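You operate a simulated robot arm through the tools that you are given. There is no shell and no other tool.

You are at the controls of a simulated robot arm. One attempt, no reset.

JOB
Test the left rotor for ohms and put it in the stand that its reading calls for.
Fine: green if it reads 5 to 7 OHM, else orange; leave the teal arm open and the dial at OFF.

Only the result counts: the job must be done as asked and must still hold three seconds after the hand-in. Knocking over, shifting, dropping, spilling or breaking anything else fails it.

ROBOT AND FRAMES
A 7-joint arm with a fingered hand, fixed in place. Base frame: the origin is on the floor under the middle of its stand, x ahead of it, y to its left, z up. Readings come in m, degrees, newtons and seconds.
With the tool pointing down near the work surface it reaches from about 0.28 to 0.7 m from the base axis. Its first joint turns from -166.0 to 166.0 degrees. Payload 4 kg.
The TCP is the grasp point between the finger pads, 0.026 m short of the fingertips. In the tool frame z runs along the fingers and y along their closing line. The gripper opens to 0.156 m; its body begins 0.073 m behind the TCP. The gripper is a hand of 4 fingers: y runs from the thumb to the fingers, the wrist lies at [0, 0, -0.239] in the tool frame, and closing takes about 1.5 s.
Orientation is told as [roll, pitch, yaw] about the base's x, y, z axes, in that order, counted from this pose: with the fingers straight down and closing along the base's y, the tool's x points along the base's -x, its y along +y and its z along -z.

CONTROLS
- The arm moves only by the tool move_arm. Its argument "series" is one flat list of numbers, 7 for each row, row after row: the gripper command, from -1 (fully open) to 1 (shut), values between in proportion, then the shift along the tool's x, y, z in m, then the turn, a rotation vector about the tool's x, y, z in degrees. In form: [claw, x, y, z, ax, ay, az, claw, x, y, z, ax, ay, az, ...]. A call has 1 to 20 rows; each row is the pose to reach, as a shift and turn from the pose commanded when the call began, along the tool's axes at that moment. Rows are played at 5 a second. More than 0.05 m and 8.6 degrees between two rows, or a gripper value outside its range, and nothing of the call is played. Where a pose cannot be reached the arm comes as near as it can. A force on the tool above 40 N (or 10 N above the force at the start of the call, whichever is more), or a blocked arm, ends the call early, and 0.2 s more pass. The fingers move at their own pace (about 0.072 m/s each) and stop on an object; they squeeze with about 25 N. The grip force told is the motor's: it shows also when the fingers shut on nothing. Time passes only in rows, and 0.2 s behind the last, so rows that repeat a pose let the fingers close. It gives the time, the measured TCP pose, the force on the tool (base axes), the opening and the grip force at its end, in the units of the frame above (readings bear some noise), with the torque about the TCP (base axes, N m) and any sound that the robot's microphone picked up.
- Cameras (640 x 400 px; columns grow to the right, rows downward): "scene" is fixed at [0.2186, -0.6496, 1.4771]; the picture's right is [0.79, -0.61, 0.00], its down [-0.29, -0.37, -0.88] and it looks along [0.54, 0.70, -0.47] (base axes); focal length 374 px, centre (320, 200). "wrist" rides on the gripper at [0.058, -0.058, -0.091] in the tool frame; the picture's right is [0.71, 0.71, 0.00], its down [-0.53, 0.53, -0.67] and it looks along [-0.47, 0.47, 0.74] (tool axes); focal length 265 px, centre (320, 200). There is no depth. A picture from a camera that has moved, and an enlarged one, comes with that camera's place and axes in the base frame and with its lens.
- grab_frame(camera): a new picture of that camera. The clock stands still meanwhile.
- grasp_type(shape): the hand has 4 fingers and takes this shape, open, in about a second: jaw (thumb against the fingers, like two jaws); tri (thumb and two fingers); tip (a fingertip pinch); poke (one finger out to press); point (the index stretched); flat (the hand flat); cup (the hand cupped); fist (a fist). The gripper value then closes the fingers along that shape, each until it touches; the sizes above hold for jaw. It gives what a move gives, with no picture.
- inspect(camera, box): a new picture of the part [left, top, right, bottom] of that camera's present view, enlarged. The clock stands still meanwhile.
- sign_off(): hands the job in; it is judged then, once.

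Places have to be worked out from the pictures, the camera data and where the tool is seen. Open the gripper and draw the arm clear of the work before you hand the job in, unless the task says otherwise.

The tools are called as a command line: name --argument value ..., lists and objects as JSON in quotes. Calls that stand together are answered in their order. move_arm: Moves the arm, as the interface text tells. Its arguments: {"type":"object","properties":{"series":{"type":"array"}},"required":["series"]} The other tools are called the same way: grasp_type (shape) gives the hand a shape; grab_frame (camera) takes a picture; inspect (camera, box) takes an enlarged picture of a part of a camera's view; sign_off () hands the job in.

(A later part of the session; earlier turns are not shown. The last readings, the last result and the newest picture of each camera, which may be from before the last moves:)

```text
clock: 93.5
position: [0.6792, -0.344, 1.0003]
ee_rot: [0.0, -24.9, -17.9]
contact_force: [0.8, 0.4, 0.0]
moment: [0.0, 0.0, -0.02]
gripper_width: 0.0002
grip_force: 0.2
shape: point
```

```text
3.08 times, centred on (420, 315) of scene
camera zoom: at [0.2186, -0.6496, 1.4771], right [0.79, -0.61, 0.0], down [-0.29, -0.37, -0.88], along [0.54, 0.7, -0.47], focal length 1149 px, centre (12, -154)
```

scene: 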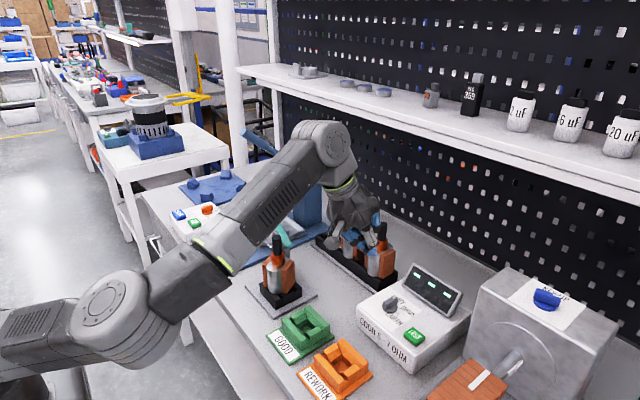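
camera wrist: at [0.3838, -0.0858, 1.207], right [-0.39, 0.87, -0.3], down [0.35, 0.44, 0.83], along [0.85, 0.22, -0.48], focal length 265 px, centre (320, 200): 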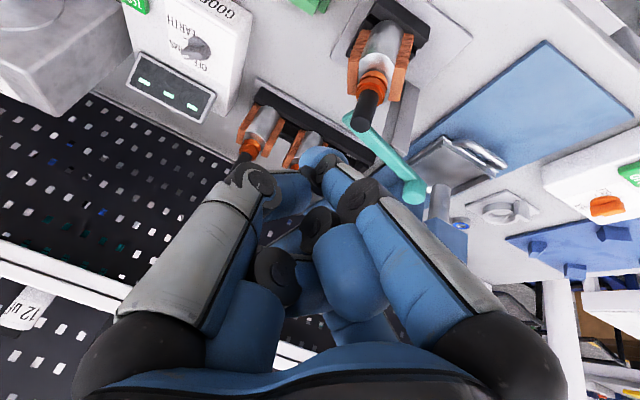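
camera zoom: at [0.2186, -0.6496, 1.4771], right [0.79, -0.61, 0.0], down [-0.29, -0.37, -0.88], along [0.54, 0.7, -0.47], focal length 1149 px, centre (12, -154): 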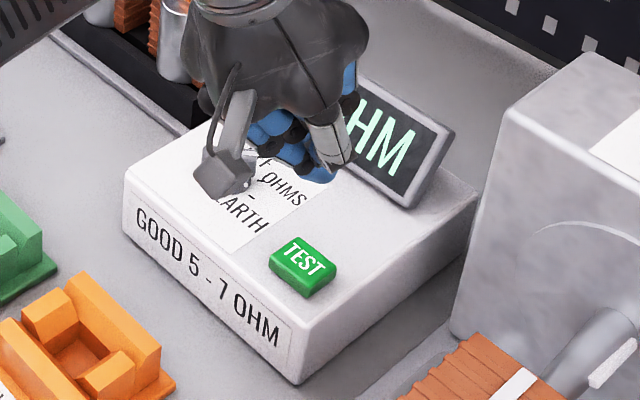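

The reading persists. I move the hand aside to see the full display unobstructed.

move_arm --series '[1, 0.0172, 0.0031, -0.0443, 0, 0, 0, 1, 0.0345, 0.0063, -0.0524, 0, 0, 0, 1, 0.0689, 0.0126, -0.0685, 0, 0, 0, 1, 0.1034, 0.0189, -0.0846, 0, 0, 0, 1, 0.1034, 0.0189, -0.0846, 0, 0, 0]'

inspect --camera "scene" --box '[370, 250, 480, 370]'

grab_frame --camera "scene"

```text
clock: 94.7
position: [0.561, -0.284, 1.0358]
ee_rot: [-0.2, -25.0, -17.9]
contact_force: [0.7, 0.1, 0.3]
moment: [0.0, 0.01, 0.02]
gripper_width: 0.0001
grip_force: 0.0
shape: point
```

```text
3.33 times, centred on (425, 310) of scene
camera zoom: at [0.2186, -0.6496, 1.4771], right [0.79, -0.61, 0.0], down [-0.29, -0.37, -0.88], along [0.54, 0.7, -0.47], focal length 1245 px, centre (-30, -167)
```

zoom: 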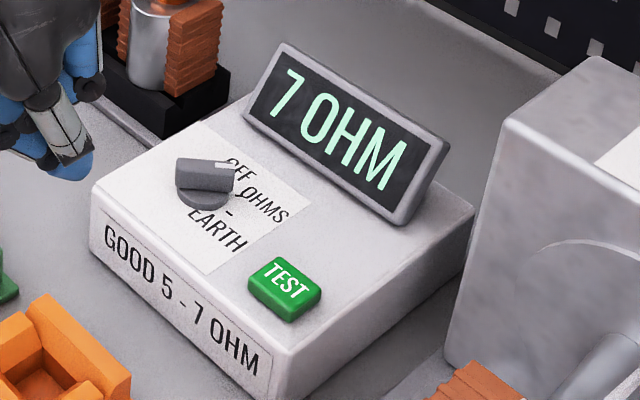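

```text
taken
```

scene: 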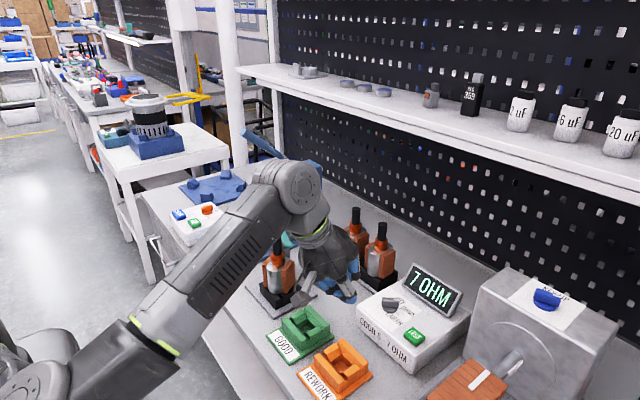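

The display clearly reads "7 OHM", within 5–7, so the rotor goes to the green stand. Now I return the dial to OFF: pushing from the robot side with the geometry learned, first to about -10°.

move_arm --series '[1, -0.0256, 0.0119, 0.0218, 0, 0, 0, 1, -0.0513, 0.0238, 0.0436, 0, 0, 0, 1, -0.0769, 0.0357, 0.0654, 0, 0, 0, 1, -0.1025, 0.0476, 0.0872, 0, 0, 0, 1, -0.0905, 0.0476, 0.1129, 0, 0, 0, 1, -0.0786, 0.0476, 0.1385, 0, 0, 0, 1, -0.0666, 0.0476, 0.1642, 0, 0, 0, 1, -0.07, 0.0549, 0.1658, 0, 0, 0, 1, -0.0734, 0.0622, 0.1673, 0, 0, 0, 1, -0.0757, 0.0643, 0.1684, 0, 0, 0, 1, -0.078, 0.0663, 0.1695, 0, 0, 0, 1, -0.0792, 0.0684, 0.1701, 0, 0, 0, 1, -0.0792, 0.0684, 0.1701, 0, 0, 0]'

inspect --camera "scene" --box '[378, 280, 428, 330]'

move_arm --series '[1, -0.0085, 0, -0.0181, 0, 0, 0, 1, -0.0211, 0, -0.0453, 0, 0, 0, 1, -0.0338, 0, -0.0725, 0, 0, 0, 1, -0.0338, 0, -0.0725, 0, 0, 0]'

inspect --camera "scene" --box '[378, 280, 428, 330]'

inspect --camera "wrist" --box '[270, 0, 410, 120]'

```text
clock: 97.5
position: [0.7194, -0.2677, 0.9145]
ee_rot: [-0.2, -24.9, -17.9]
contact_force: [-2.0, -0.8, 0.9]
moment: [0.01, 0.05, 0.01]
gripper_width: 0.0
grip_force: 0.1
shape: point
```

```text
8.00 times, centred on (403, 305) of scene
camera zoom: at [0.2186, -0.6496, 1.4771], right [0.79, -0.61, 0.0], down [-0.29, -0.37, -0.88], along [0.54, 0.7, -0.47], focal length 2988 px, centre (-344, -640)
```

zoom: 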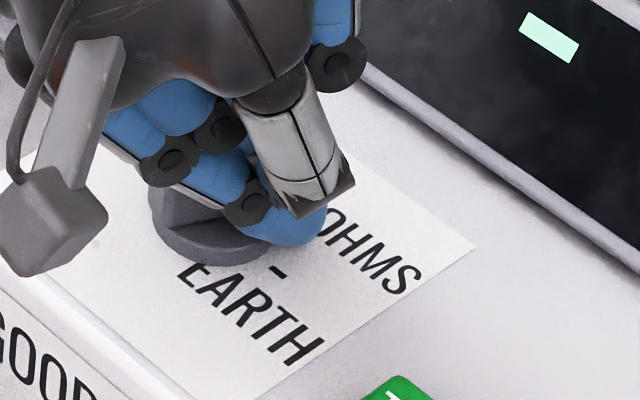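

```text
clock: 98.5
position: [0.7193, -0.2658, 0.9923]
ee_rot: [-0.2, -25.0, -17.9]
contact_force: [0.6, 0.6, 0.5]
moment: [0.01, -0.02, -0.01]
gripper_width: 0.0001
grip_force: 0.0
shape: point
```

```text
8.00 times, centred on (403, 305) of scene
camera zoom: at [0.2186, -0.6496, 1.4771], right [0.79, -0.61, 0.0], down [-0.29, -0.37, -0.88], along [0.54, 0.7, -0.47], focal length 2988 px, centre (-344, -640)
```

zoom: 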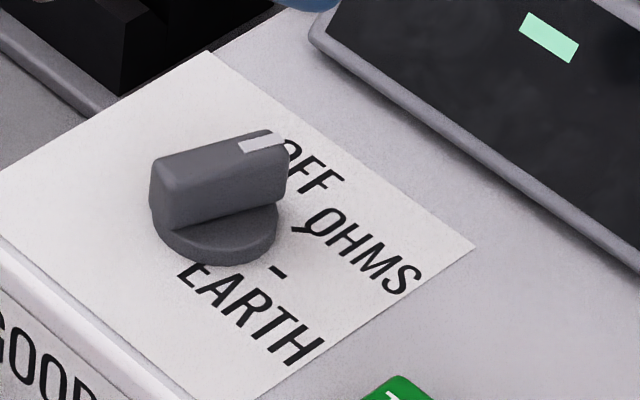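

```text
3.33 times, centred on (340, 60) of wrist
camera zoom: at [0.6146, -0.2932, 1.0523], right [-0.39, 0.87, -0.3], down [0.35, 0.44, 0.83], along [0.85, 0.22, -0.48], focal length 885 px, centre (253, 667)
```

zoom: 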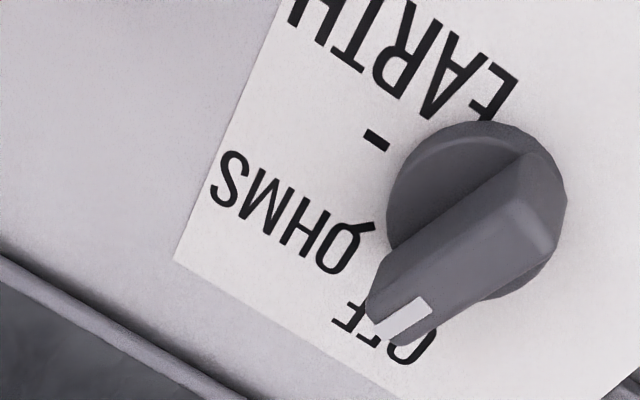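

The display went back to dashes and the dial is at about -15°. I repeat with a small push of the remaining angle.

move_arm --series '[1, -0.0018, -0.0101, 0.0008, 0, 0, 0, 1, 0.0145, -0.0101, 0.0358, 0, 0, 0, 1, 0.0309, -0.0101, 0.0709, 0, 0, 0, 1, 0.031, -0.0041, 0.0709, 0, 0, 0, 1, 0.0311, -0.0011, 0.0708, 0, 0, 0, 1, 0.0311, 0.0019, 0.0708, 0, 0, 0, 1, 0.0311, 0.0019, 0.0708, 0, 0, 0]'

move_arm --series '[1, -0.0085, 0, -0.0181, 0, 0, 0, 1, -0.0211, 0, -0.0453, 0, 0, 0, 1, -0.0338, 0, -0.0725, 0, 0, 0, 1, -0.0338, 0, -0.0725, 0, 0, 0]'

inspect --camera "scene" --box '[378, 280, 428, 330]'

inspect --camera "wrist" --box '[270, 0, 410, 120]'

```text
clock: 100.0
position: [0.7217, -0.266, 0.9165]
ee_rot: [-0.2, -25.0, -18.1]
contact_force: [-2.2, -6.8, 2.1]
moment: [-0.06, 0.04, 0.06]
gripper_width: 0.0
grip_force: 0.0
shape: point
```

```text
clock: 101.0
position: [0.7238, -0.2643, 0.9968]
ee_rot: [-0.1, -25.1, -17.9]
contact_force: [-0.6, -0.2, 0.6]
moment: [-0.01, -0.01, 0.02]
gripper_width: 0.0002
grip_force: 0.0
shape: point
```

```text
8.00 times, centred on (403, 305) of scene
camera zoom: at [0.2186, -0.6496, 1.4771], right [0.79, -0.61, 0.0], down [-0.29, -0.37, -0.88], along [0.54, 0.7, -0.47], focal length 2988 px, centre (-344, -640)
```

zoom: 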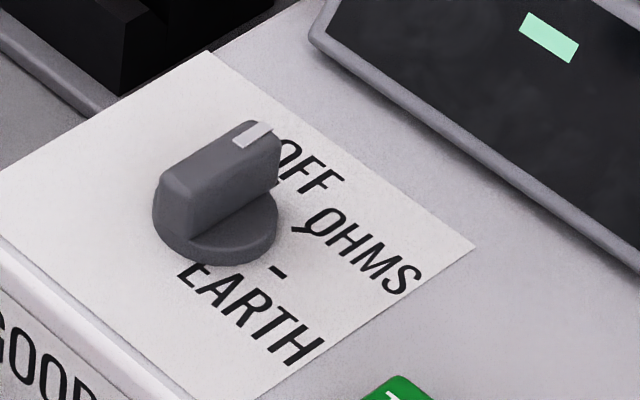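

```text
3.33 times, centred on (340, 60) of wrist
camera zoom: at [0.6188, -0.2924, 1.0557], right [-0.39, 0.87, -0.3], down [0.35, 0.44, 0.83], along [0.85, 0.22, -0.48], focal length 885 px, centre (253, 667)
```

zoom: 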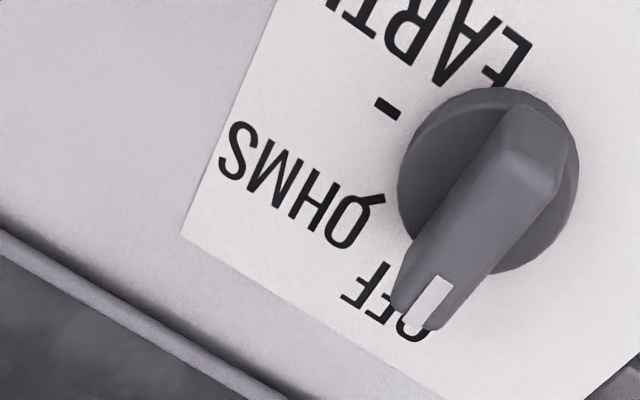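

The dial is slightly past OFF (by roughly 9°). I give it a tiny push back from the +y side.

move_arm --series '[1, 0.0102, 0.0208, -0.0048, 0, 0, 0, 1, 0.0204, 0.0416, -0.0095, 0, 0, 0, 1, 0.0315, 0.0416, 0.0143, 0, 0, 0, 1, 0.0426, 0.0416, 0.0381, 0, 0, 0, 1, 0.0537, 0.0416, 0.0619, 0, 0, 0, 1, 0.05, 0.0375, 0.0636, 0, 0, 0, 1, 0.0463, 0.0333, 0.0654, 0, 0, 0, 1, 0.0426, 0.0292, 0.0671, 0, 0, 0, 1, 0.0426, 0.0292, 0.0671, 0, 0, 0]'

inspect --camera "scene" --box '[370, 280, 440, 350]'

inspect --camera "wrist" --box '[200, 60, 400, 200]'

```text
clock: 103.0
position: [0.722, -0.2331, 0.9179]
ee_rot: [-0.2, -25.0, -17.9]
contact_force: [-0.9, -1.1, 0.7]
moment: [0.0, 0.0, 0.05]
gripper_width: 0.0
grip_force: 0.1
shape: point
```

```text
5.71 times, centred on (405, 315) of scene
camera zoom: at [0.2186, -0.6496, 1.4771], right [0.79, -0.61, 0.0], down [-0.29, -0.37, -0.88], along [0.54, 0.7, -0.47], focal length 2135 px, centre (-166, -457)
```

zoom: 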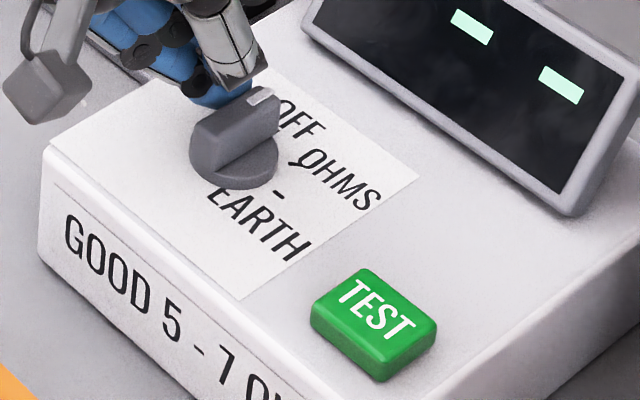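

```text
2.86 times, centred on (300, 130) of wrist
camera zoom: at [0.6176, -0.2613, 0.9773], right [-0.39, 0.87, -0.3], down [0.35, 0.44, 0.83], along [0.85, 0.22, -0.48], focal length 758 px, centre (377, 400)
```

zoom: 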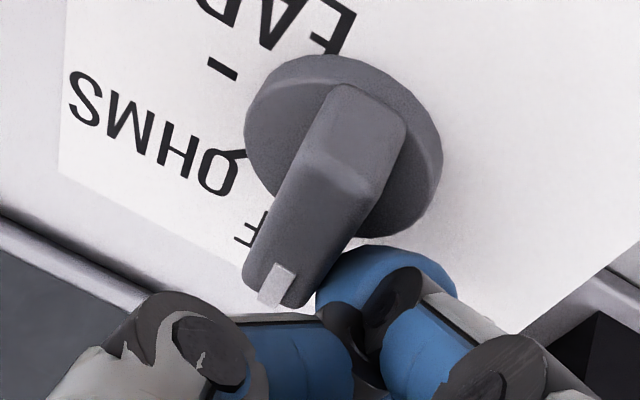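

The pointer looks just like its original OFF position (≈+4°). I ease off 2 mm and lift straight up, then verify.

move_arm --series '[1, 0.0006, 0.0019, -0.0003, 0, 0, 0, 1, -0.0079, 0.0019, -0.0184, 0, 0, 0, 1, -0.0205, 0.0019, -0.0456, 0, 0, 0, 1, -0.0332, 0.0019, -0.0728, 0, 0, 0, 1, -0.0459, 0.0019, -0.1, 0, 0, 0, 1, -0.0459, 0.0019, -0.1, 0, 0, 0]'

inspect --camera "scene" --box '[378, 280, 428, 330]'

inspect --camera "wrist" --box '[260, 0, 380, 90]'

```text
clock: 104.5
position: [0.7225, -0.2327, 1.0288]
ee_rot: [-0.2, -25.0, -18.0]
contact_force: [-0.2, 0.9, 0.0]
moment: [-0.02, 0.0, 0.04]
gripper_width: 0.0001
grip_force: 0.1
shape: point
```

```text
8.00 times, centred on (403, 305) of scene
camera zoom: at [0.2186, -0.6496, 1.4771], right [0.79, -0.61, 0.0], down [-0.29, -0.37, -0.88], along [0.54, 0.7, -0.47], focal length 2988 px, centre (-344, -640)
```

zoom: 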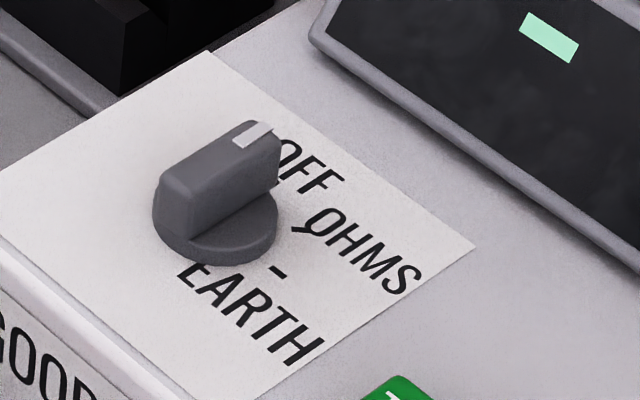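

```text
4.44 times, centred on (320, 45) of wrist
camera zoom: at [0.6175, -0.2599, 1.0876], right [-0.39, 0.87, -0.3], down [0.35, 0.44, 0.83], along [0.85, 0.22, -0.48], focal length 1180 px, centre (320, 889)
```

zoom: 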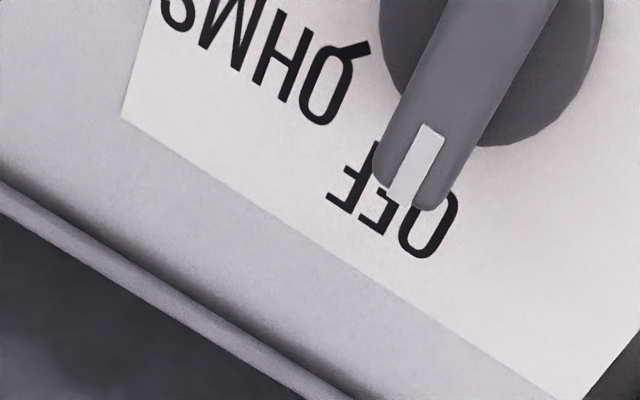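

The dial is back at OFF (≈+4°, same as at the start). Next the teal arm: I reorient to a vertical tool with 21° yaw while moving to (0.60, -0.12, 1.10).

move_arm --series '[1, 0.0179, 0.0116, -0.0214, -1.42, 4.0, -6.4, 1, 0.0357, 0.0231, -0.0428, -2.84, 8.01, -12.79, 1, 0.0536, 0.0347, -0.0643, -4.26, 12.01, -19.19, 1, 0.0714, 0.0462, -0.0857, -5.67, 16.01, -25.58, 1, 0.0893, 0.0578, -0.1071, -7.09, 20.02, -31.98, 1, 0.1071, 0.0693, -0.1285, -8.51, 24.02, -38.37, 1, 0.1071, 0.0693, -0.1285, -8.51, 24.02, -38.37]'

grab_frame --camera "wrist"

inspect --camera "scene" --box '[240, 190, 340, 310]'

```text
clock: 106.0
position: [0.6003, -0.1193, 1.1003]
ee_rot: [-0.1, 0.1, 21.0]
contact_force: [0.0, -0.1, -1.3]
moment: [0.01, -0.01, 0.0]
gripper_width: 0.0002
grip_force: 0.0
shape: point
```

```text
taken
camera wrist: at [0.5671, -0.1947, 1.192], right [-0.91, 0.41, 0.0], down [0.3, 0.68, 0.67], along [0.27, 0.61, -0.75], focal length 265 px, centre (320, 200)
```

wrist: 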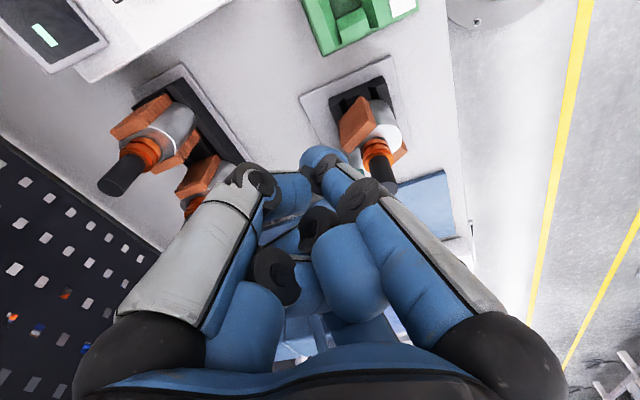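

```text
3.33 times, centred on (290, 250) of scene
camera zoom: at [0.2186, -0.6496, 1.4771], right [0.79, -0.61, 0.0], down [-0.29, -0.37, -0.88], along [0.54, 0.7, -0.47], focal length 1245 px, centre (420, 33)
```

zoom: 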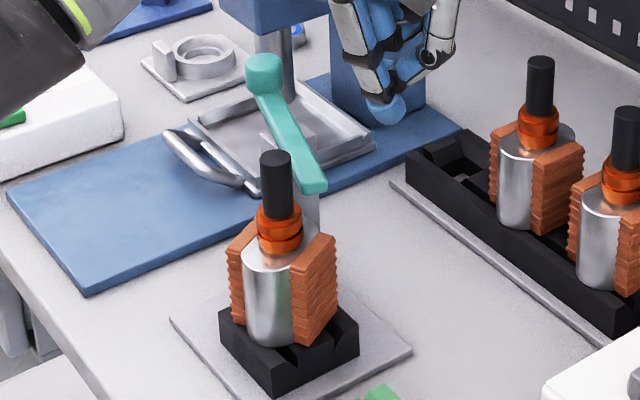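

I move to hover over the gap on the bar's -x side, near (0.588, 0.020, 1.07), and look.

move_arm --series '[1, -0.0097, 0.0336, 0.0, 0, 0, 0, 1, -0.0194, 0.0672, 0.0, 0, 0, 0, 1, -0.029, 0.1008, 0.01, 0, 0, 0, 1, -0.0387, 0.1344, 0.03, 0, 0, 0, 1, -0.0387, 0.1344, 0.03, 0, 0, 0]'

grab_frame --camera "wrist"

inspect --camera "scene" --box '[240, 170, 340, 290]'

```text
clock: 107.2
position: [0.587, 0.0203, 1.0672]
ee_rot: [-0.1, 0.2, 21.1]
contact_force: [0.7, 0.6, 0.0]
moment: [0.02, -0.02, -0.03]
gripper_width: 0.0
grip_force: 0.0
shape: point
```

```text
taken
camera wrist: at [0.5541, -0.0547, 1.1601], right [-0.91, 0.41, 0.0], down [0.3, 0.68, 0.67], along [0.27, 0.61, -0.75], focal length 265 px, centre (320, 200)
```

wrist: 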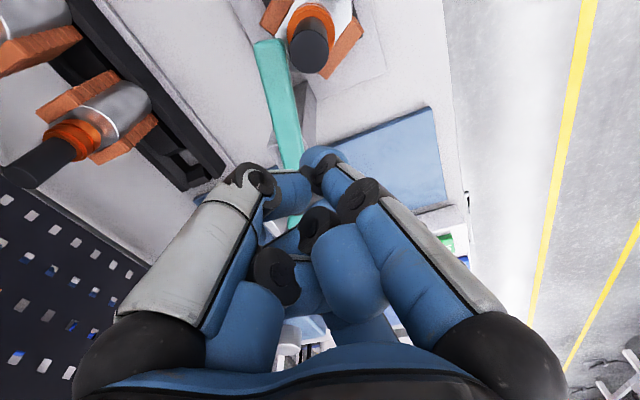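

```text
3.33 times, centred on (290, 230) of scene
camera zoom: at [0.2186, -0.6496, 1.4771], right [0.79, -0.61, 0.0], down [-0.29, -0.37, -0.88], along [0.54, 0.7, -0.47], focal length 1245 px, centre (420, 100)
```

zoom: 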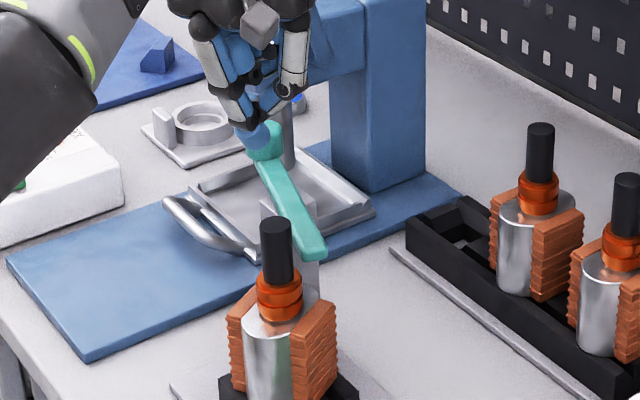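

The bar's -x face is at about x=0.609 here and the shaft at (0.576, -0.022). I descend at (0.590, 0.024), between bar and clear of the shaft.

move_arm --series '[1, -0.0041, 0.0024, 0.02, 0, 0, 0, 1, -0.0041, 0.0024, 0.042, 0, 0, 0, 1, -0.0041, 0.0024, 0.064, 0, 0, 0, 1, -0.0041, 0.0024, 0.0852, 0, 0, 0, 1, -0.0041, 0.0024, 0.0852, 0, 0, 0]'

grab_frame --camera "wrist"

inspect --camera "scene" --box '[240, 180, 340, 300]'

```text
clock: 108.5
position: [0.5903, 0.0229, 0.9834]
ee_rot: [0.0, 0.1, 21.0]
contact_force: [-0.1, -0.6, -0.1]
moment: [-0.01, -0.02, -0.03]
gripper_width: 0.0
grip_force: 0.1
shape: point
```

```text
taken
camera wrist: at [0.5571, -0.0517, 1.0754], right [-0.91, 0.41, 0.0], down [0.3, 0.68, 0.67], along [0.27, 0.61, -0.75], focal length 265 px, centre (320, 200)
```

wrist: 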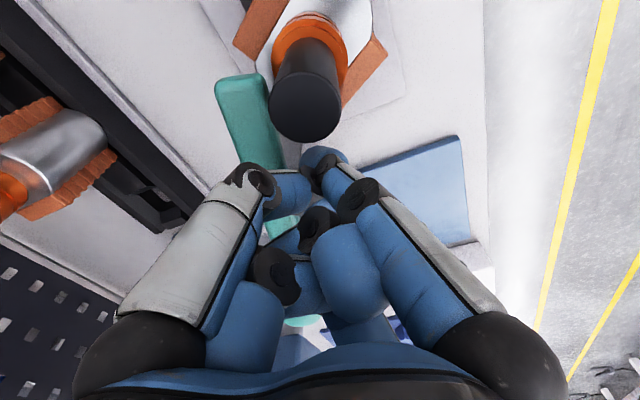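

```text
3.33 times, centred on (290, 240) of scene
camera zoom: at [0.2186, -0.6496, 1.4771], right [0.79, -0.61, 0.0], down [-0.29, -0.37, -0.88], along [0.54, 0.7, -0.47], focal length 1245 px, centre (420, 67)
```

zoom: 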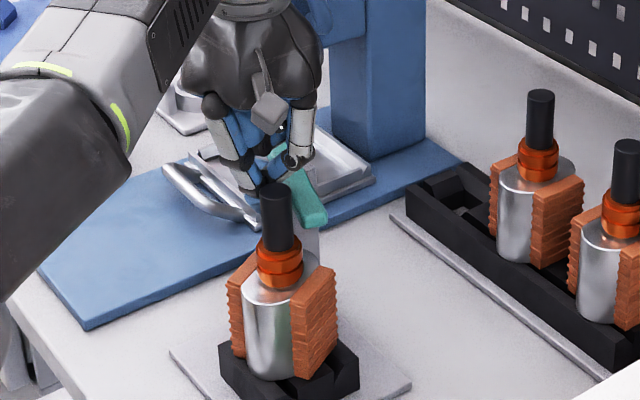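

Clear of everything. I push the bar toward +x along its arc, up to about the mid-swing angle where it should snap open.

move_arm --series '[1, -0.0042, -0.0027, 0, 0, 0, 0, 1, -0.0084, -0.0053, 0, 0, 0, 0, 1, -0.011, -0.0093, 0, 0, 0, 0, 1, -0.0136, -0.0132, 0, 0, 0, 0, 1, -0.0158, -0.0153, 0, 0, 0, 0, 1, -0.0181, -0.0174, 0, 0, 0, 0, 1, -0.0181, -0.0174, 0, 0, 0, 0]'

grab_frame --camera "wrist"

inspect --camera "scene" --box '[240, 180, 340, 300]'

```text
clock: 110.0
position: [0.6137, 0.0141, 0.9832]
ee_rot: [-0.1, 0.1, 21.1]
contact_force: [-0.6, 0.1, -0.4]
moment: [0.0, -0.01, 0.0]
gripper_width: 0.0
grip_force: 0.0
shape: point
```

```text
taken
camera wrist: at [0.58, -0.0615, 1.075], right [-0.91, 0.41, 0.0], down [0.3, 0.68, 0.67], along [0.27, 0.61, -0.75], focal length 265 px, centre (320, 200)
```

wrist: 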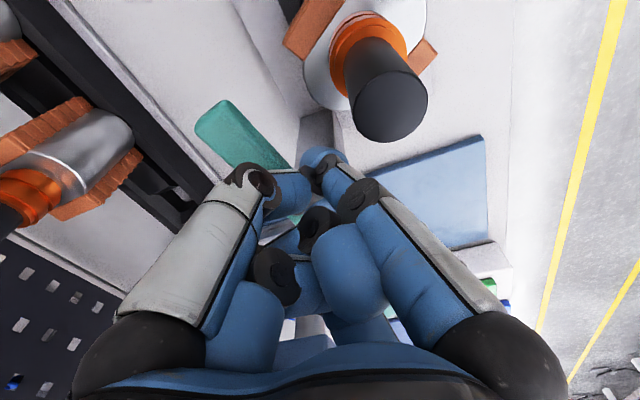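

```text
3.33 times, centred on (290, 240) of scene
camera zoom: at [0.2186, -0.6496, 1.4771], right [0.79, -0.61, 0.0], down [-0.29, -0.37, -0.88], along [0.54, 0.7, -0.47], focal length 1245 px, centre (420, 67)
```

zoom: 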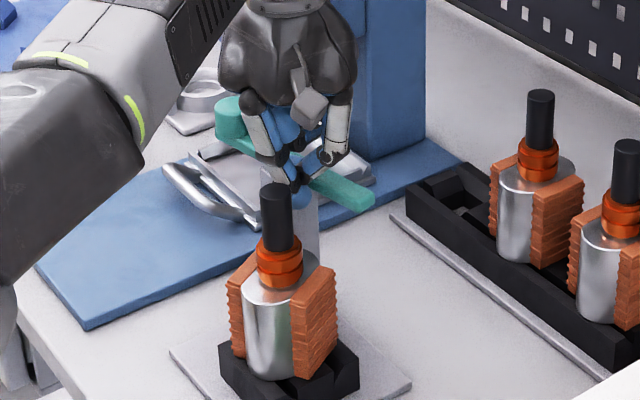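

The bar swung most of the way. I push a little further until it reaches its open stop, watching the force.

move_arm --series '[1, -0.0026, -0.0017, 0, 0, 0, 0, 1, -0.0052, -0.0034, 0, 0, 0, 0, 1, -0.0065, -0.0041, 0, 0, 0, 0, 1, -0.0079, -0.0048, 0, 0, 0, 0, 1, -0.0079, -0.0048, 0, 0, 0, 0]'

inspect --camera "scene" --box '[240, 180, 340, 300]'

```text
clock: 111.2
position: [0.6227, 0.0127, 0.983]
ee_rot: [0.0, 0.0, 21.1]
contact_force: [-0.7, -0.4, -0.2]
moment: [-0.02, 0.02, 0.0]
gripper_width: 0.0001
grip_force: 0.0
shape: point
```

```text
3.33 times, centred on (290, 240) of scene
camera zoom: at [0.2186, -0.6496, 1.4771], right [0.79, -0.61, 0.0], down [-0.29, -0.37, -0.88], along [0.54, 0.7, -0.47], focal length 1245 px, centre (420, 67)
```

zoom: 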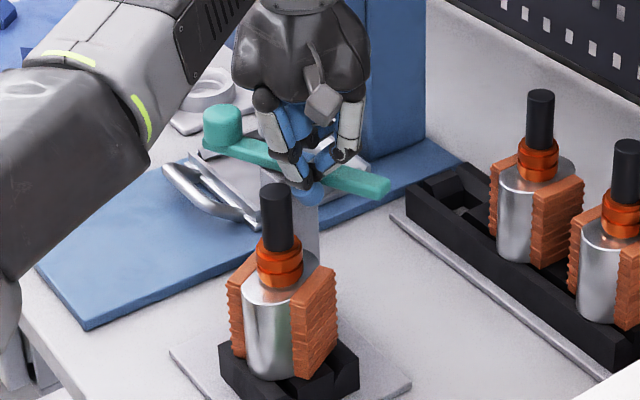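

The bar is back at its original open position. I back the finger off slightly and rise well clear.

move_arm --series '[1, 0.0075, 0.0029, 0, 0, 0, 0, 1, 0.0075, 0.0029, -0.03, 0, 0, 0, 1, 0.0075, 0.0029, -0.07, 0, 0, 0, 1, 0.0075, 0.0029, -0.11, 0, 0, 0, 1, 0.0075, 0.0029, -0.14, 0, 0, 0, 1, 0.0075, 0.0029, -0.14, 0, 0, 0]'

inspect --camera "scene" --box '[232, 190, 328, 250]'

grab_frame --camera "scene"

```text
clock: 112.7
position: [0.6135, 0.0132, 1.1233]
ee_rot: [-0.1, -0.1, 21.1]
contact_force: [0.0, 0.1, 0.1]
moment: [0.01, -0.05, 0.04]
gripper_width: 0.0001
grip_force: 0.0
shape: point
out of reach, approached as far as the arm can: row 5, 6
```

```text
6.67 times, centred on (280, 220) of scene
camera zoom: at [0.2186, -0.6496, 1.4771], right [0.79, -0.61, 0.0], down [-0.29, -0.37, -0.88], along [0.54, 0.7, -0.47], focal length 2490 px, centre (587, 67)
```

zoom: 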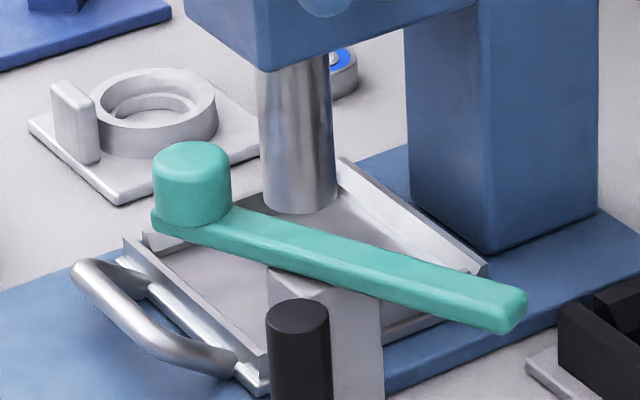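

```text
taken
```

scene: 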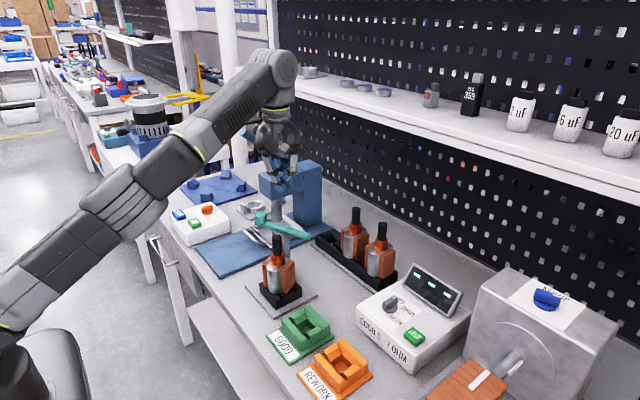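

The teal arm is exactly as it was initially (open). I withdraw to a free area, turn the yaw back to zero and restore the jaw shape for a vertical four-finger grasp.

move_arm --series '[1, 0.0345, -0.0153, 0, 0, 0, 4.2, 1, 0.069, -0.0306, 0, 0, 0, 8.4, 1, 0.1034, -0.0459, 0, 0, 0, 12.6, 1, 0.1379, -0.0612, 0, 0, 0, 16.8, 1, 0.1724, -0.0765, 0, 0, 0, 21, 1, 0.1724, -0.0765, 0, 0, 0, 21]'

grasp_type --shape "poke"

grasp_type --shape "flat"

grasp_type --shape "jaw"

grab_frame --camera "wrist"

grab_frame --camera "scene"

```text
clock: 114.0
position: [0.4794, -0.1216, 1.1225]
ee_rot: [-0.1, -0.1, 0.1]
contact_force: [0.0, 0.3, -0.2]
moment: [-0.03, -0.04, 0.0]
gripper_width: 0.0002
grip_force: 0.1
shape: point
```

```text
clock: 115.0
position: [0.4788, -0.1217, 1.1216]
ee_rot: [-0.1, 0.0, 0.0]
contact_force: [-0.3, -0.7, 0.8]
moment: [0.0, 0.01, 0.0]
gripper_width: 0.0
grip_force: 0.1
shape: poke
```

```text
clock: 115.8
position: [0.4788, -0.1217, 1.1221]
ee_rot: [0.0, 0.0, 0.0]
contact_force: [1.0, 0.4, 0.3]
moment: [0.01, -0.01, 0.02]
gripper_width: 0.0002
grip_force: 0.0
shape: flat
```

```text
clock: 116.8
position: [0.4793, -0.1214, 1.1219]
ee_rot: [-0.1, 0.0, 0.0]
contact_force: [-0.6, 1.1, -0.7]
moment: [0.03, 0.02, 0.05]
gripper_width: 0.1559
grip_force: 0.0
shape: jaw
```

```text
taken
camera wrist: at [0.4209, -0.1803, 1.214], right [-0.71, 0.71, 0.0], down [0.53, 0.53, 0.67], along [0.47, 0.47, -0.75], focal length 265 px, centre (320, 200)
```

wrist: 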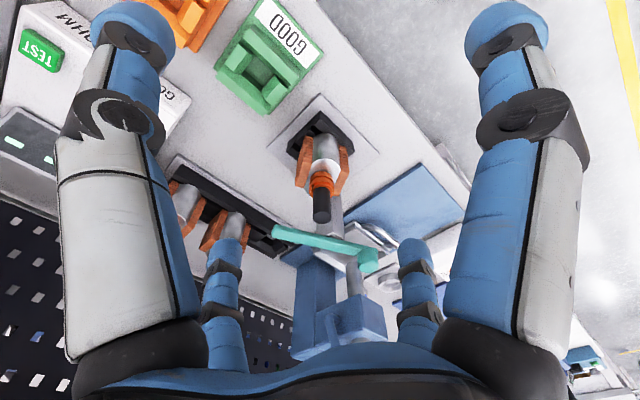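

```text
taken
```

scene: 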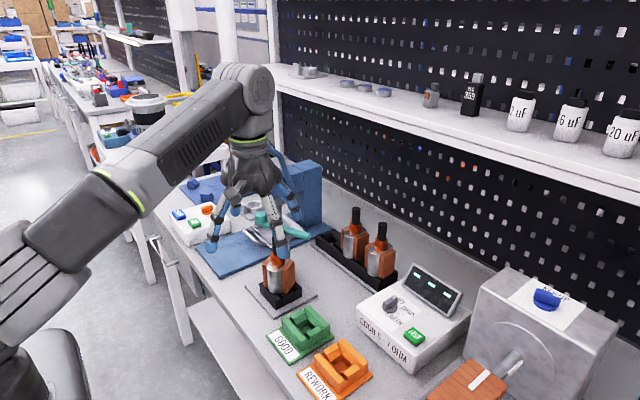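

The jaw is open and both the nest rotor and the green stand are in view. I enlarge both to measure the stand's position relative to the nest.

inspect --camera "wrist" --box '[200, 0, 360, 120]'

inspect --camera "wrist" --box '[260, 80, 400, 240]'

inspect --camera "scene" --box '[262, 290, 342, 370]'

inspect --camera "scene" --box '[240, 230, 320, 320]'

```text
3.33 times, centred on (280, 60) of wrist
camera zoom: at [0.4209, -0.1803, 1.214], right [-0.71, 0.71, 0.0], down [0.53, 0.53, 0.67], along [0.47, 0.47, -0.75], focal length 885 px, centre (453, 667)
```

zoom: 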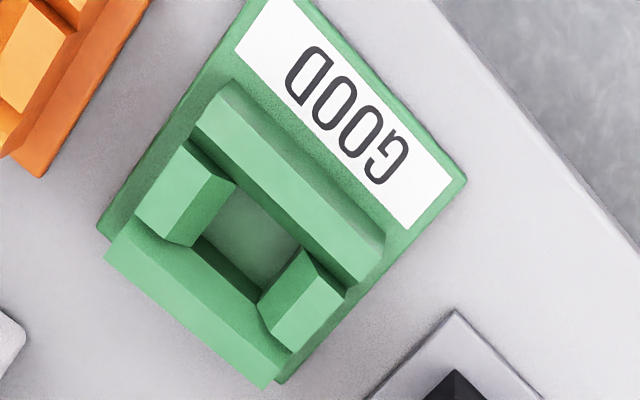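

```text
2.50 times, centred on (330, 160) of wrist
camera zoom: at [0.4209, -0.1803, 1.214], right [-0.71, 0.71, 0.0], down [0.53, 0.53, 0.67], along [0.47, 0.47, -0.75], focal length 664 px, centre (295, 300)
```

zoom: 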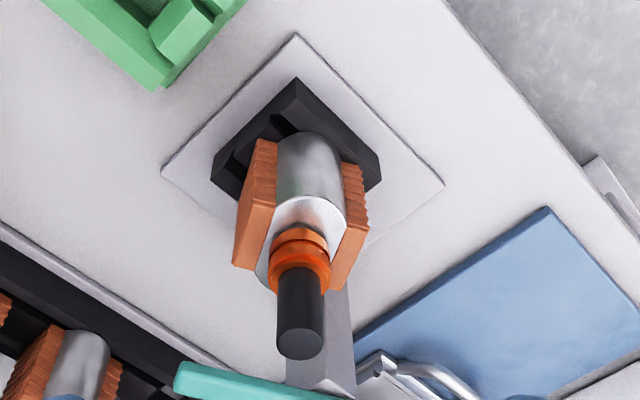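

```text
5.00 times, centred on (302, 330) of scene
camera zoom: at [0.2186, -0.6496, 1.4771], right [0.79, -0.61, 0.0], down [-0.29, -0.37, -0.88], along [0.54, 0.7, -0.47], focal length 1868 px, centre (410, -450)
```

zoom: 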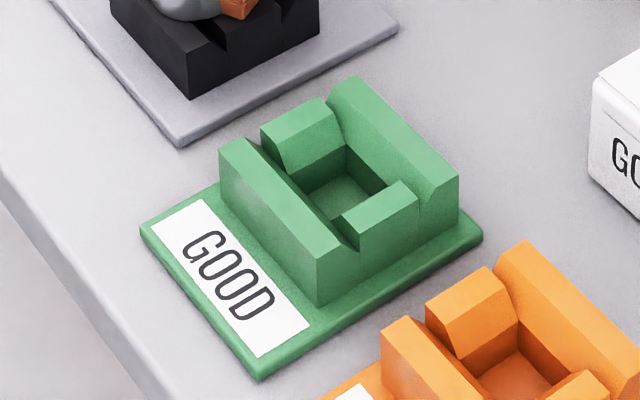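

```text
4.44 times, centred on (280, 275) of scene
camera zoom: at [0.2186, -0.6496, 1.4771], right [0.79, -0.61, 0.0], down [-0.29, -0.37, -0.88], along [0.54, 0.7, -0.47], focal length 1660 px, centre (498, -133)
```

zoom: 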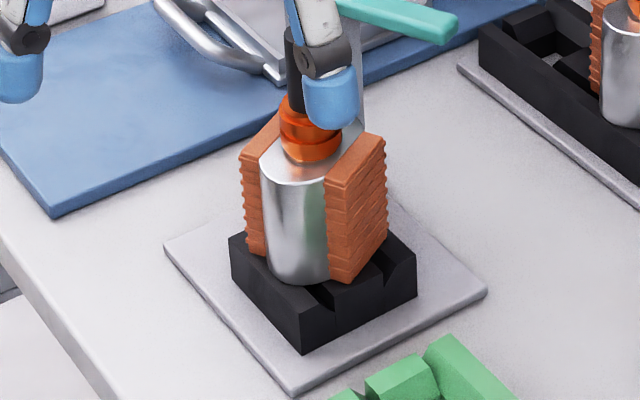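

Scene geometry gives the green stand centre at about (0.555, -0.160), i.e. offset (-0.021, -0.136) from the nest, with similar height; the rotor shaft is at (0.577, -0.0205). I partly close the jaw and hover above the rotor.

move_arm --series '[0.23, 0, 0, 0, 0, 0, 0, 0.23, 0, 0, 0, 0, 0, 0, 0.23, 0, 0, 0, 0, 0, 0, 0.23, -0.025, 0.025, 0.005, 0, 0, 0, 0.23, -0.05, 0.05, 0.01, 0, 0, 0, 0.23, -0.075, 0.075, 0.02, 0, 0, 0, 0.23, -0.0976, 0.1009, 0.03, 0, 0, 0, 0.23, -0.0976, 0.1009, 0.03, 0, 0, 0]'

grab_frame --camera "wrist"

inspect --camera "scene" --box '[230, 170, 340, 310]'

```text
clock: 118.5
position: [0.5753, -0.0216, 1.0914]
ee_rot: [-0.2, 0.0, 0.0]
contact_force: [-0.2, 0.6, -0.5]
moment: [0.01, -0.02, 0.02]
gripper_width: 0.0604
grip_force: 0.1
shape: jaw
```

```text
taken
camera wrist: at [0.5171, -0.0802, 1.1843], right [-0.71, 0.71, 0.0], down [0.53, 0.53, 0.67], along [0.47, 0.47, -0.75], focal length 265 px, centre (320, 200)
```

wrist: 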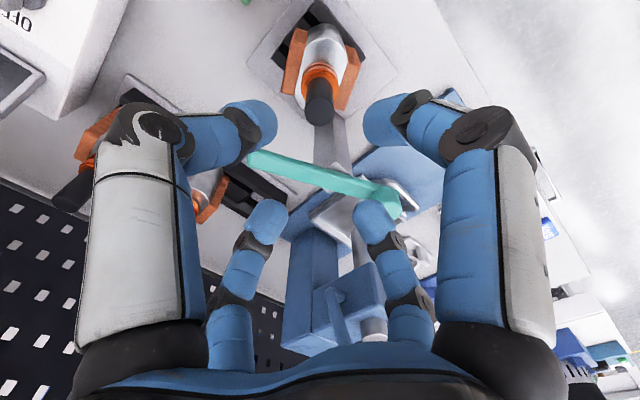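

```text
2.86 times, centred on (285, 240) of scene
camera zoom: at [0.2186, -0.6496, 1.4771], right [0.79, -0.61, 0.0], down [-0.29, -0.37, -0.88], along [0.54, 0.7, -0.47], focal length 1067 px, centre (420, 86)
```

zoom: 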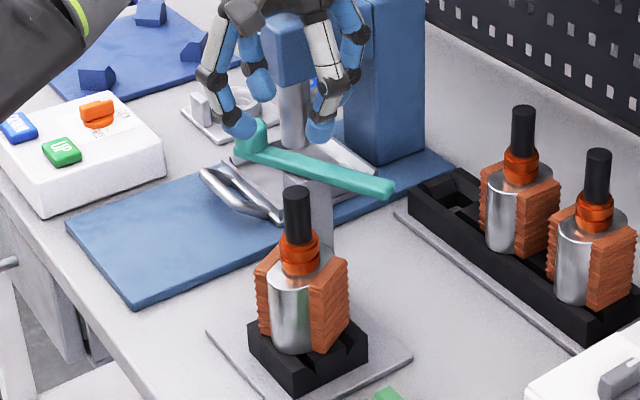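

The hand is centred over the shaft within a millimetre or two. I descend to just above, then around the shaft.

move_arm --series '[0.23, 0, 0, 0.025, 0, 0, 0, 0.23, 0, 0, 0.05, 0, 0, 0, 0.23, 0, 0, 0.065, 0, 0, 0, 0.23, 0, 0, 0.065, 0, 0, 0]'

grab_frame --camera "wrist"

inspect --camera "scene" --box '[230, 170, 340, 310]'

```text
clock: 119.5
position: [0.5754, -0.0222, 1.0285]
ee_rot: [-0.1, 0.0, 0.2]
contact_force: [-0.2, 0.5, 0.2]
moment: [0.03, -0.01, -0.02]
gripper_width: 0.0603
grip_force: 0.1
shape: jaw
```

```text
taken
camera wrist: at [0.517, -0.0797, 1.1186], right [-0.71, 0.71, 0.0], down [0.53, 0.53, 0.67], along [0.47, 0.47, -0.75], focal length 265 px, centre (320, 200)
```

wrist: 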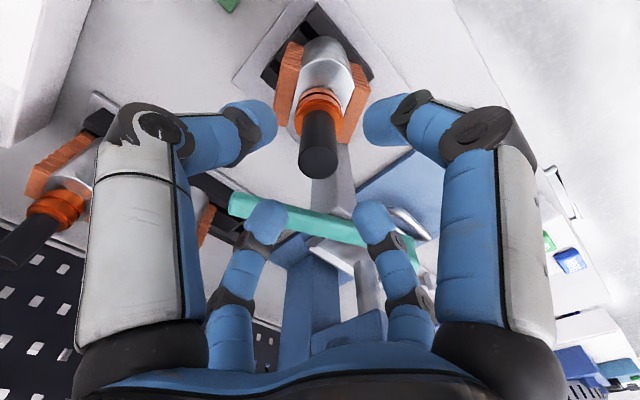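

```text
2.86 times, centred on (285, 240) of scene
camera zoom: at [0.2186, -0.6496, 1.4771], right [0.79, -0.61, 0.0], down [-0.29, -0.37, -0.88], along [0.54, 0.7, -0.47], focal length 1067 px, centre (420, 86)
```

zoom: 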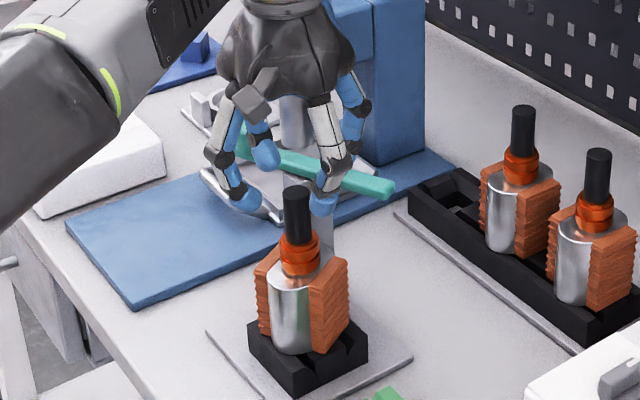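

All four fingertips surround the shaft top evenly. I descend the last 4.4 cm.

move_arm --series '[0.23, 0, 0, 0.012, 0, 0, 0, 0.23, 0, 0, 0.024, 0, 0, 0, 0.23, 0, 0, 0.036, 0, 0, 0, 0.23, 0, 0, 0.0435, 0, 0, 0, 0.23, 0, 0, 0.0435, 0, 0, 0]'

grab_frame --camera "wrist"

inspect --camera "scene" --box '[230, 170, 340, 310]'

```text
clock: 120.8
position: [0.5759, -0.0206, 0.9838]
ee_rot: [-0.1, 0.0, -0.1]
contact_force: [-0.3, 0.0, 0.2]
moment: [0.01, 0.02, 0.02]
gripper_width: 0.0603
grip_force: 0.0
shape: jaw
```

```text
taken
camera wrist: at [0.5171, -0.0787, 1.0755], right [-0.71, 0.71, 0.0], down [0.53, 0.53, 0.67], along [0.47, 0.47, -0.75], focal length 265 px, centre (320, 200)
```

wrist: 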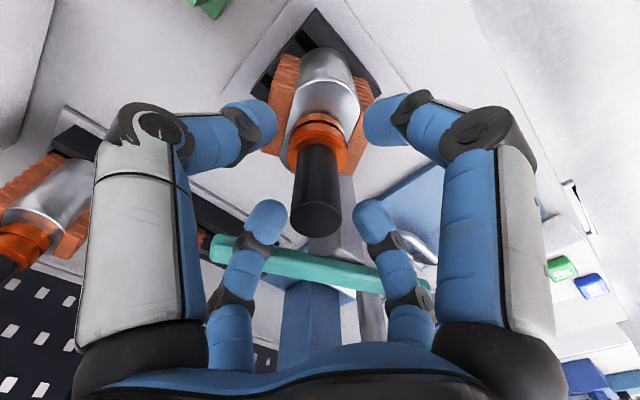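

```text
2.86 times, centred on (285, 240) of scene
camera zoom: at [0.2186, -0.6496, 1.4771], right [0.79, -0.61, 0.0], down [-0.29, -0.37, -0.88], along [0.54, 0.7, -0.47], focal length 1067 px, centre (420, 86)
```

zoom: 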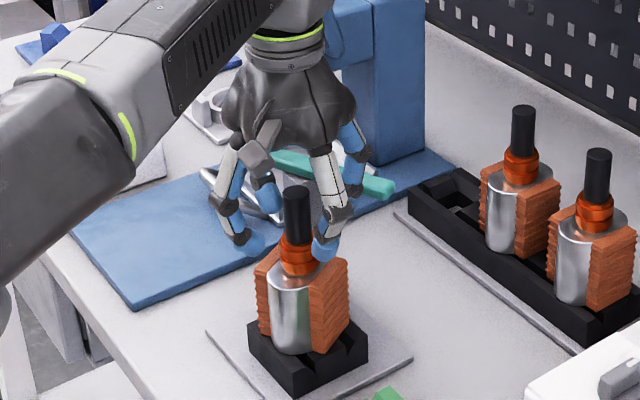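

The shaft is centred among the four fingers. I close the jaw.

move_arm --series '[0.6, 0, 0, 0, 0, 0, 0, 1, 0, 0, 0, 0, 0, 0, 1, 0, 0, 0, 0, 0, 0, 1, 0, 0, 0, 0, 0, 0, 1, 0, 0, 0, 0, 0, 0, 1, 0, 0, 0, 0, 0, 0, 1, 0, 0, 0, 0, 0, 0]'

grab_frame --camera "wrist"

inspect --camera "scene" --box '[240, 200, 330, 310]'

```text
clock: 122.3
position: [0.5761, -0.0217, 0.9835]
ee_rot: [-0.1, 0.2, 0.0]
contact_force: [1.4, 0.4, 0.4]
moment: [0.02, -0.02, 0.02]
gripper_width: 0.0182
grip_force: 25.0
shape: jaw
```

```text
taken
camera wrist: at [0.5173, -0.0787, 1.0754], right [-0.71, 0.71, 0.0], down [0.53, 0.53, 0.67], along [0.47, 0.47, -0.75], focal length 265 px, centre (320, 200)
```

wrist: 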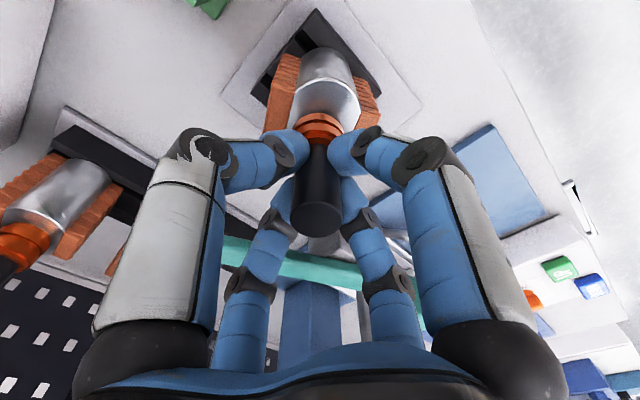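

```text
3.64 times, centred on (285, 255) of scene
camera zoom: at [0.2186, -0.6496, 1.4771], right [0.79, -0.61, 0.0], down [-0.29, -0.37, -0.88], along [0.54, 0.7, -0.47], focal length 1358 px, centre (447, 0)
```

zoom: 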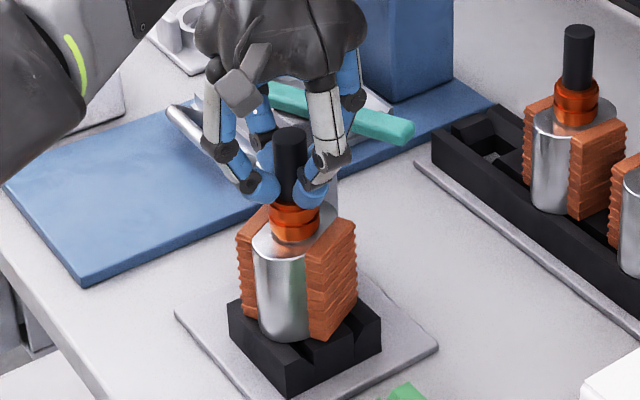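

A firm, centred four-finger grip (0.018, 25 N). I lift straight up 6 cm slowly.

move_arm --series '[1, 0, 0, -0.01, 0, 0, 0, 1, 0, 0, -0.02, 0, 0, 0, 1, 0, 0, -0.03, 0, 0, 0, 1, 0, 0, -0.04, 0, 0, 0, 1, 0, 0, -0.05, 0, 0, 0, 1, 0, 0, -0.06, 0, 0, 0, 1, 0, 0, -0.06, 0, 0, 0]'

grab_frame --camera "wrist"

inspect --camera "scene" --box '[240, 180, 330, 310]'

```text
clock: 124.0
position: [0.5762, -0.0199, 1.0416]
ee_rot: [-0.1, 0.1, 0.0]
contact_force: [0.4, 0.0, -14.8]
moment: [0.01, 0.0, 0.01]
gripper_width: 0.018
grip_force: 25.4
shape: jaw
```

```text
taken
camera wrist: at [0.5179, -0.0788, 1.1343], right [-0.71, 0.71, 0.0], down [0.53, 0.53, 0.67], along [0.47, 0.47, -0.75], focal length 265 px, centre (320, 200)
```

wrist: 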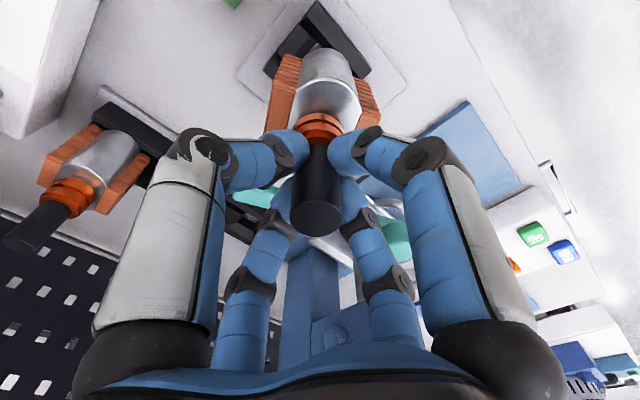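

```text
3.08 times, centred on (285, 245) of scene
camera zoom: at [0.2186, -0.6496, 1.4771], right [0.79, -0.61, 0.0], down [-0.29, -0.37, -0.88], along [0.54, 0.7, -0.47], focal length 1149 px, centre (428, 62)
```

zoom: 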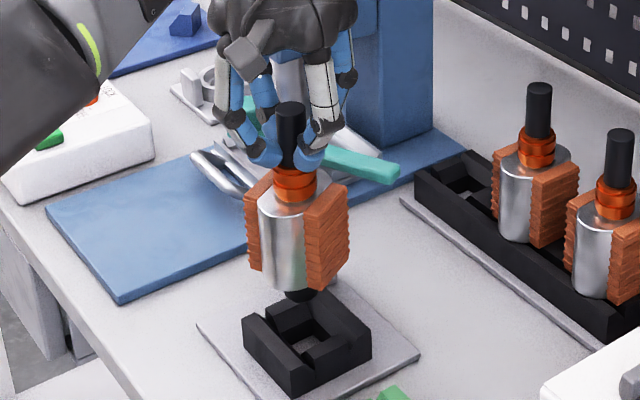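

The rotor hangs perfectly upright with no moment, so its axis equals the TCP axis. I take sharper views of the nest and green stand to refine the offset.

inspect --camera "scene" --box '[278, 305, 328, 350]'

inspect --camera "scene" --box '[255, 265, 305, 310]'

```text
8.89 times, centred on (303, 328) of scene
camera zoom: at [0.2186, -0.6496, 1.4771], right [0.79, -0.61, 0.0], down [-0.29, -0.37, -0.88], along [0.54, 0.7, -0.47], focal length 3320 px, centre (471, -933)
```

zoom: 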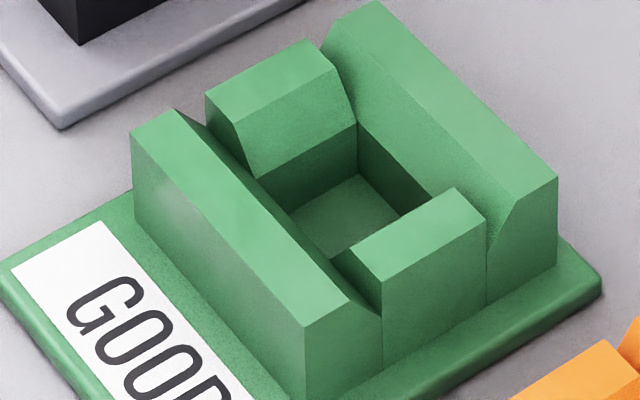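

```text
8.89 times, centred on (280, 288) of scene
camera zoom: at [0.2186, -0.6496, 1.4771], right [0.79, -0.61, 0.0], down [-0.29, -0.37, -0.88], along [0.54, 0.7, -0.47], focal length 3320 px, centre (676, -578)
```

zoom: 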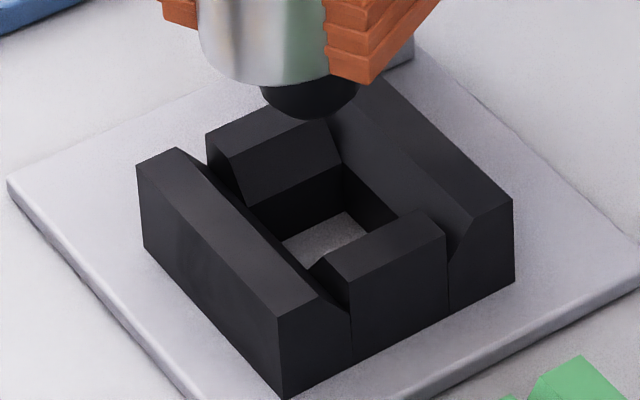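

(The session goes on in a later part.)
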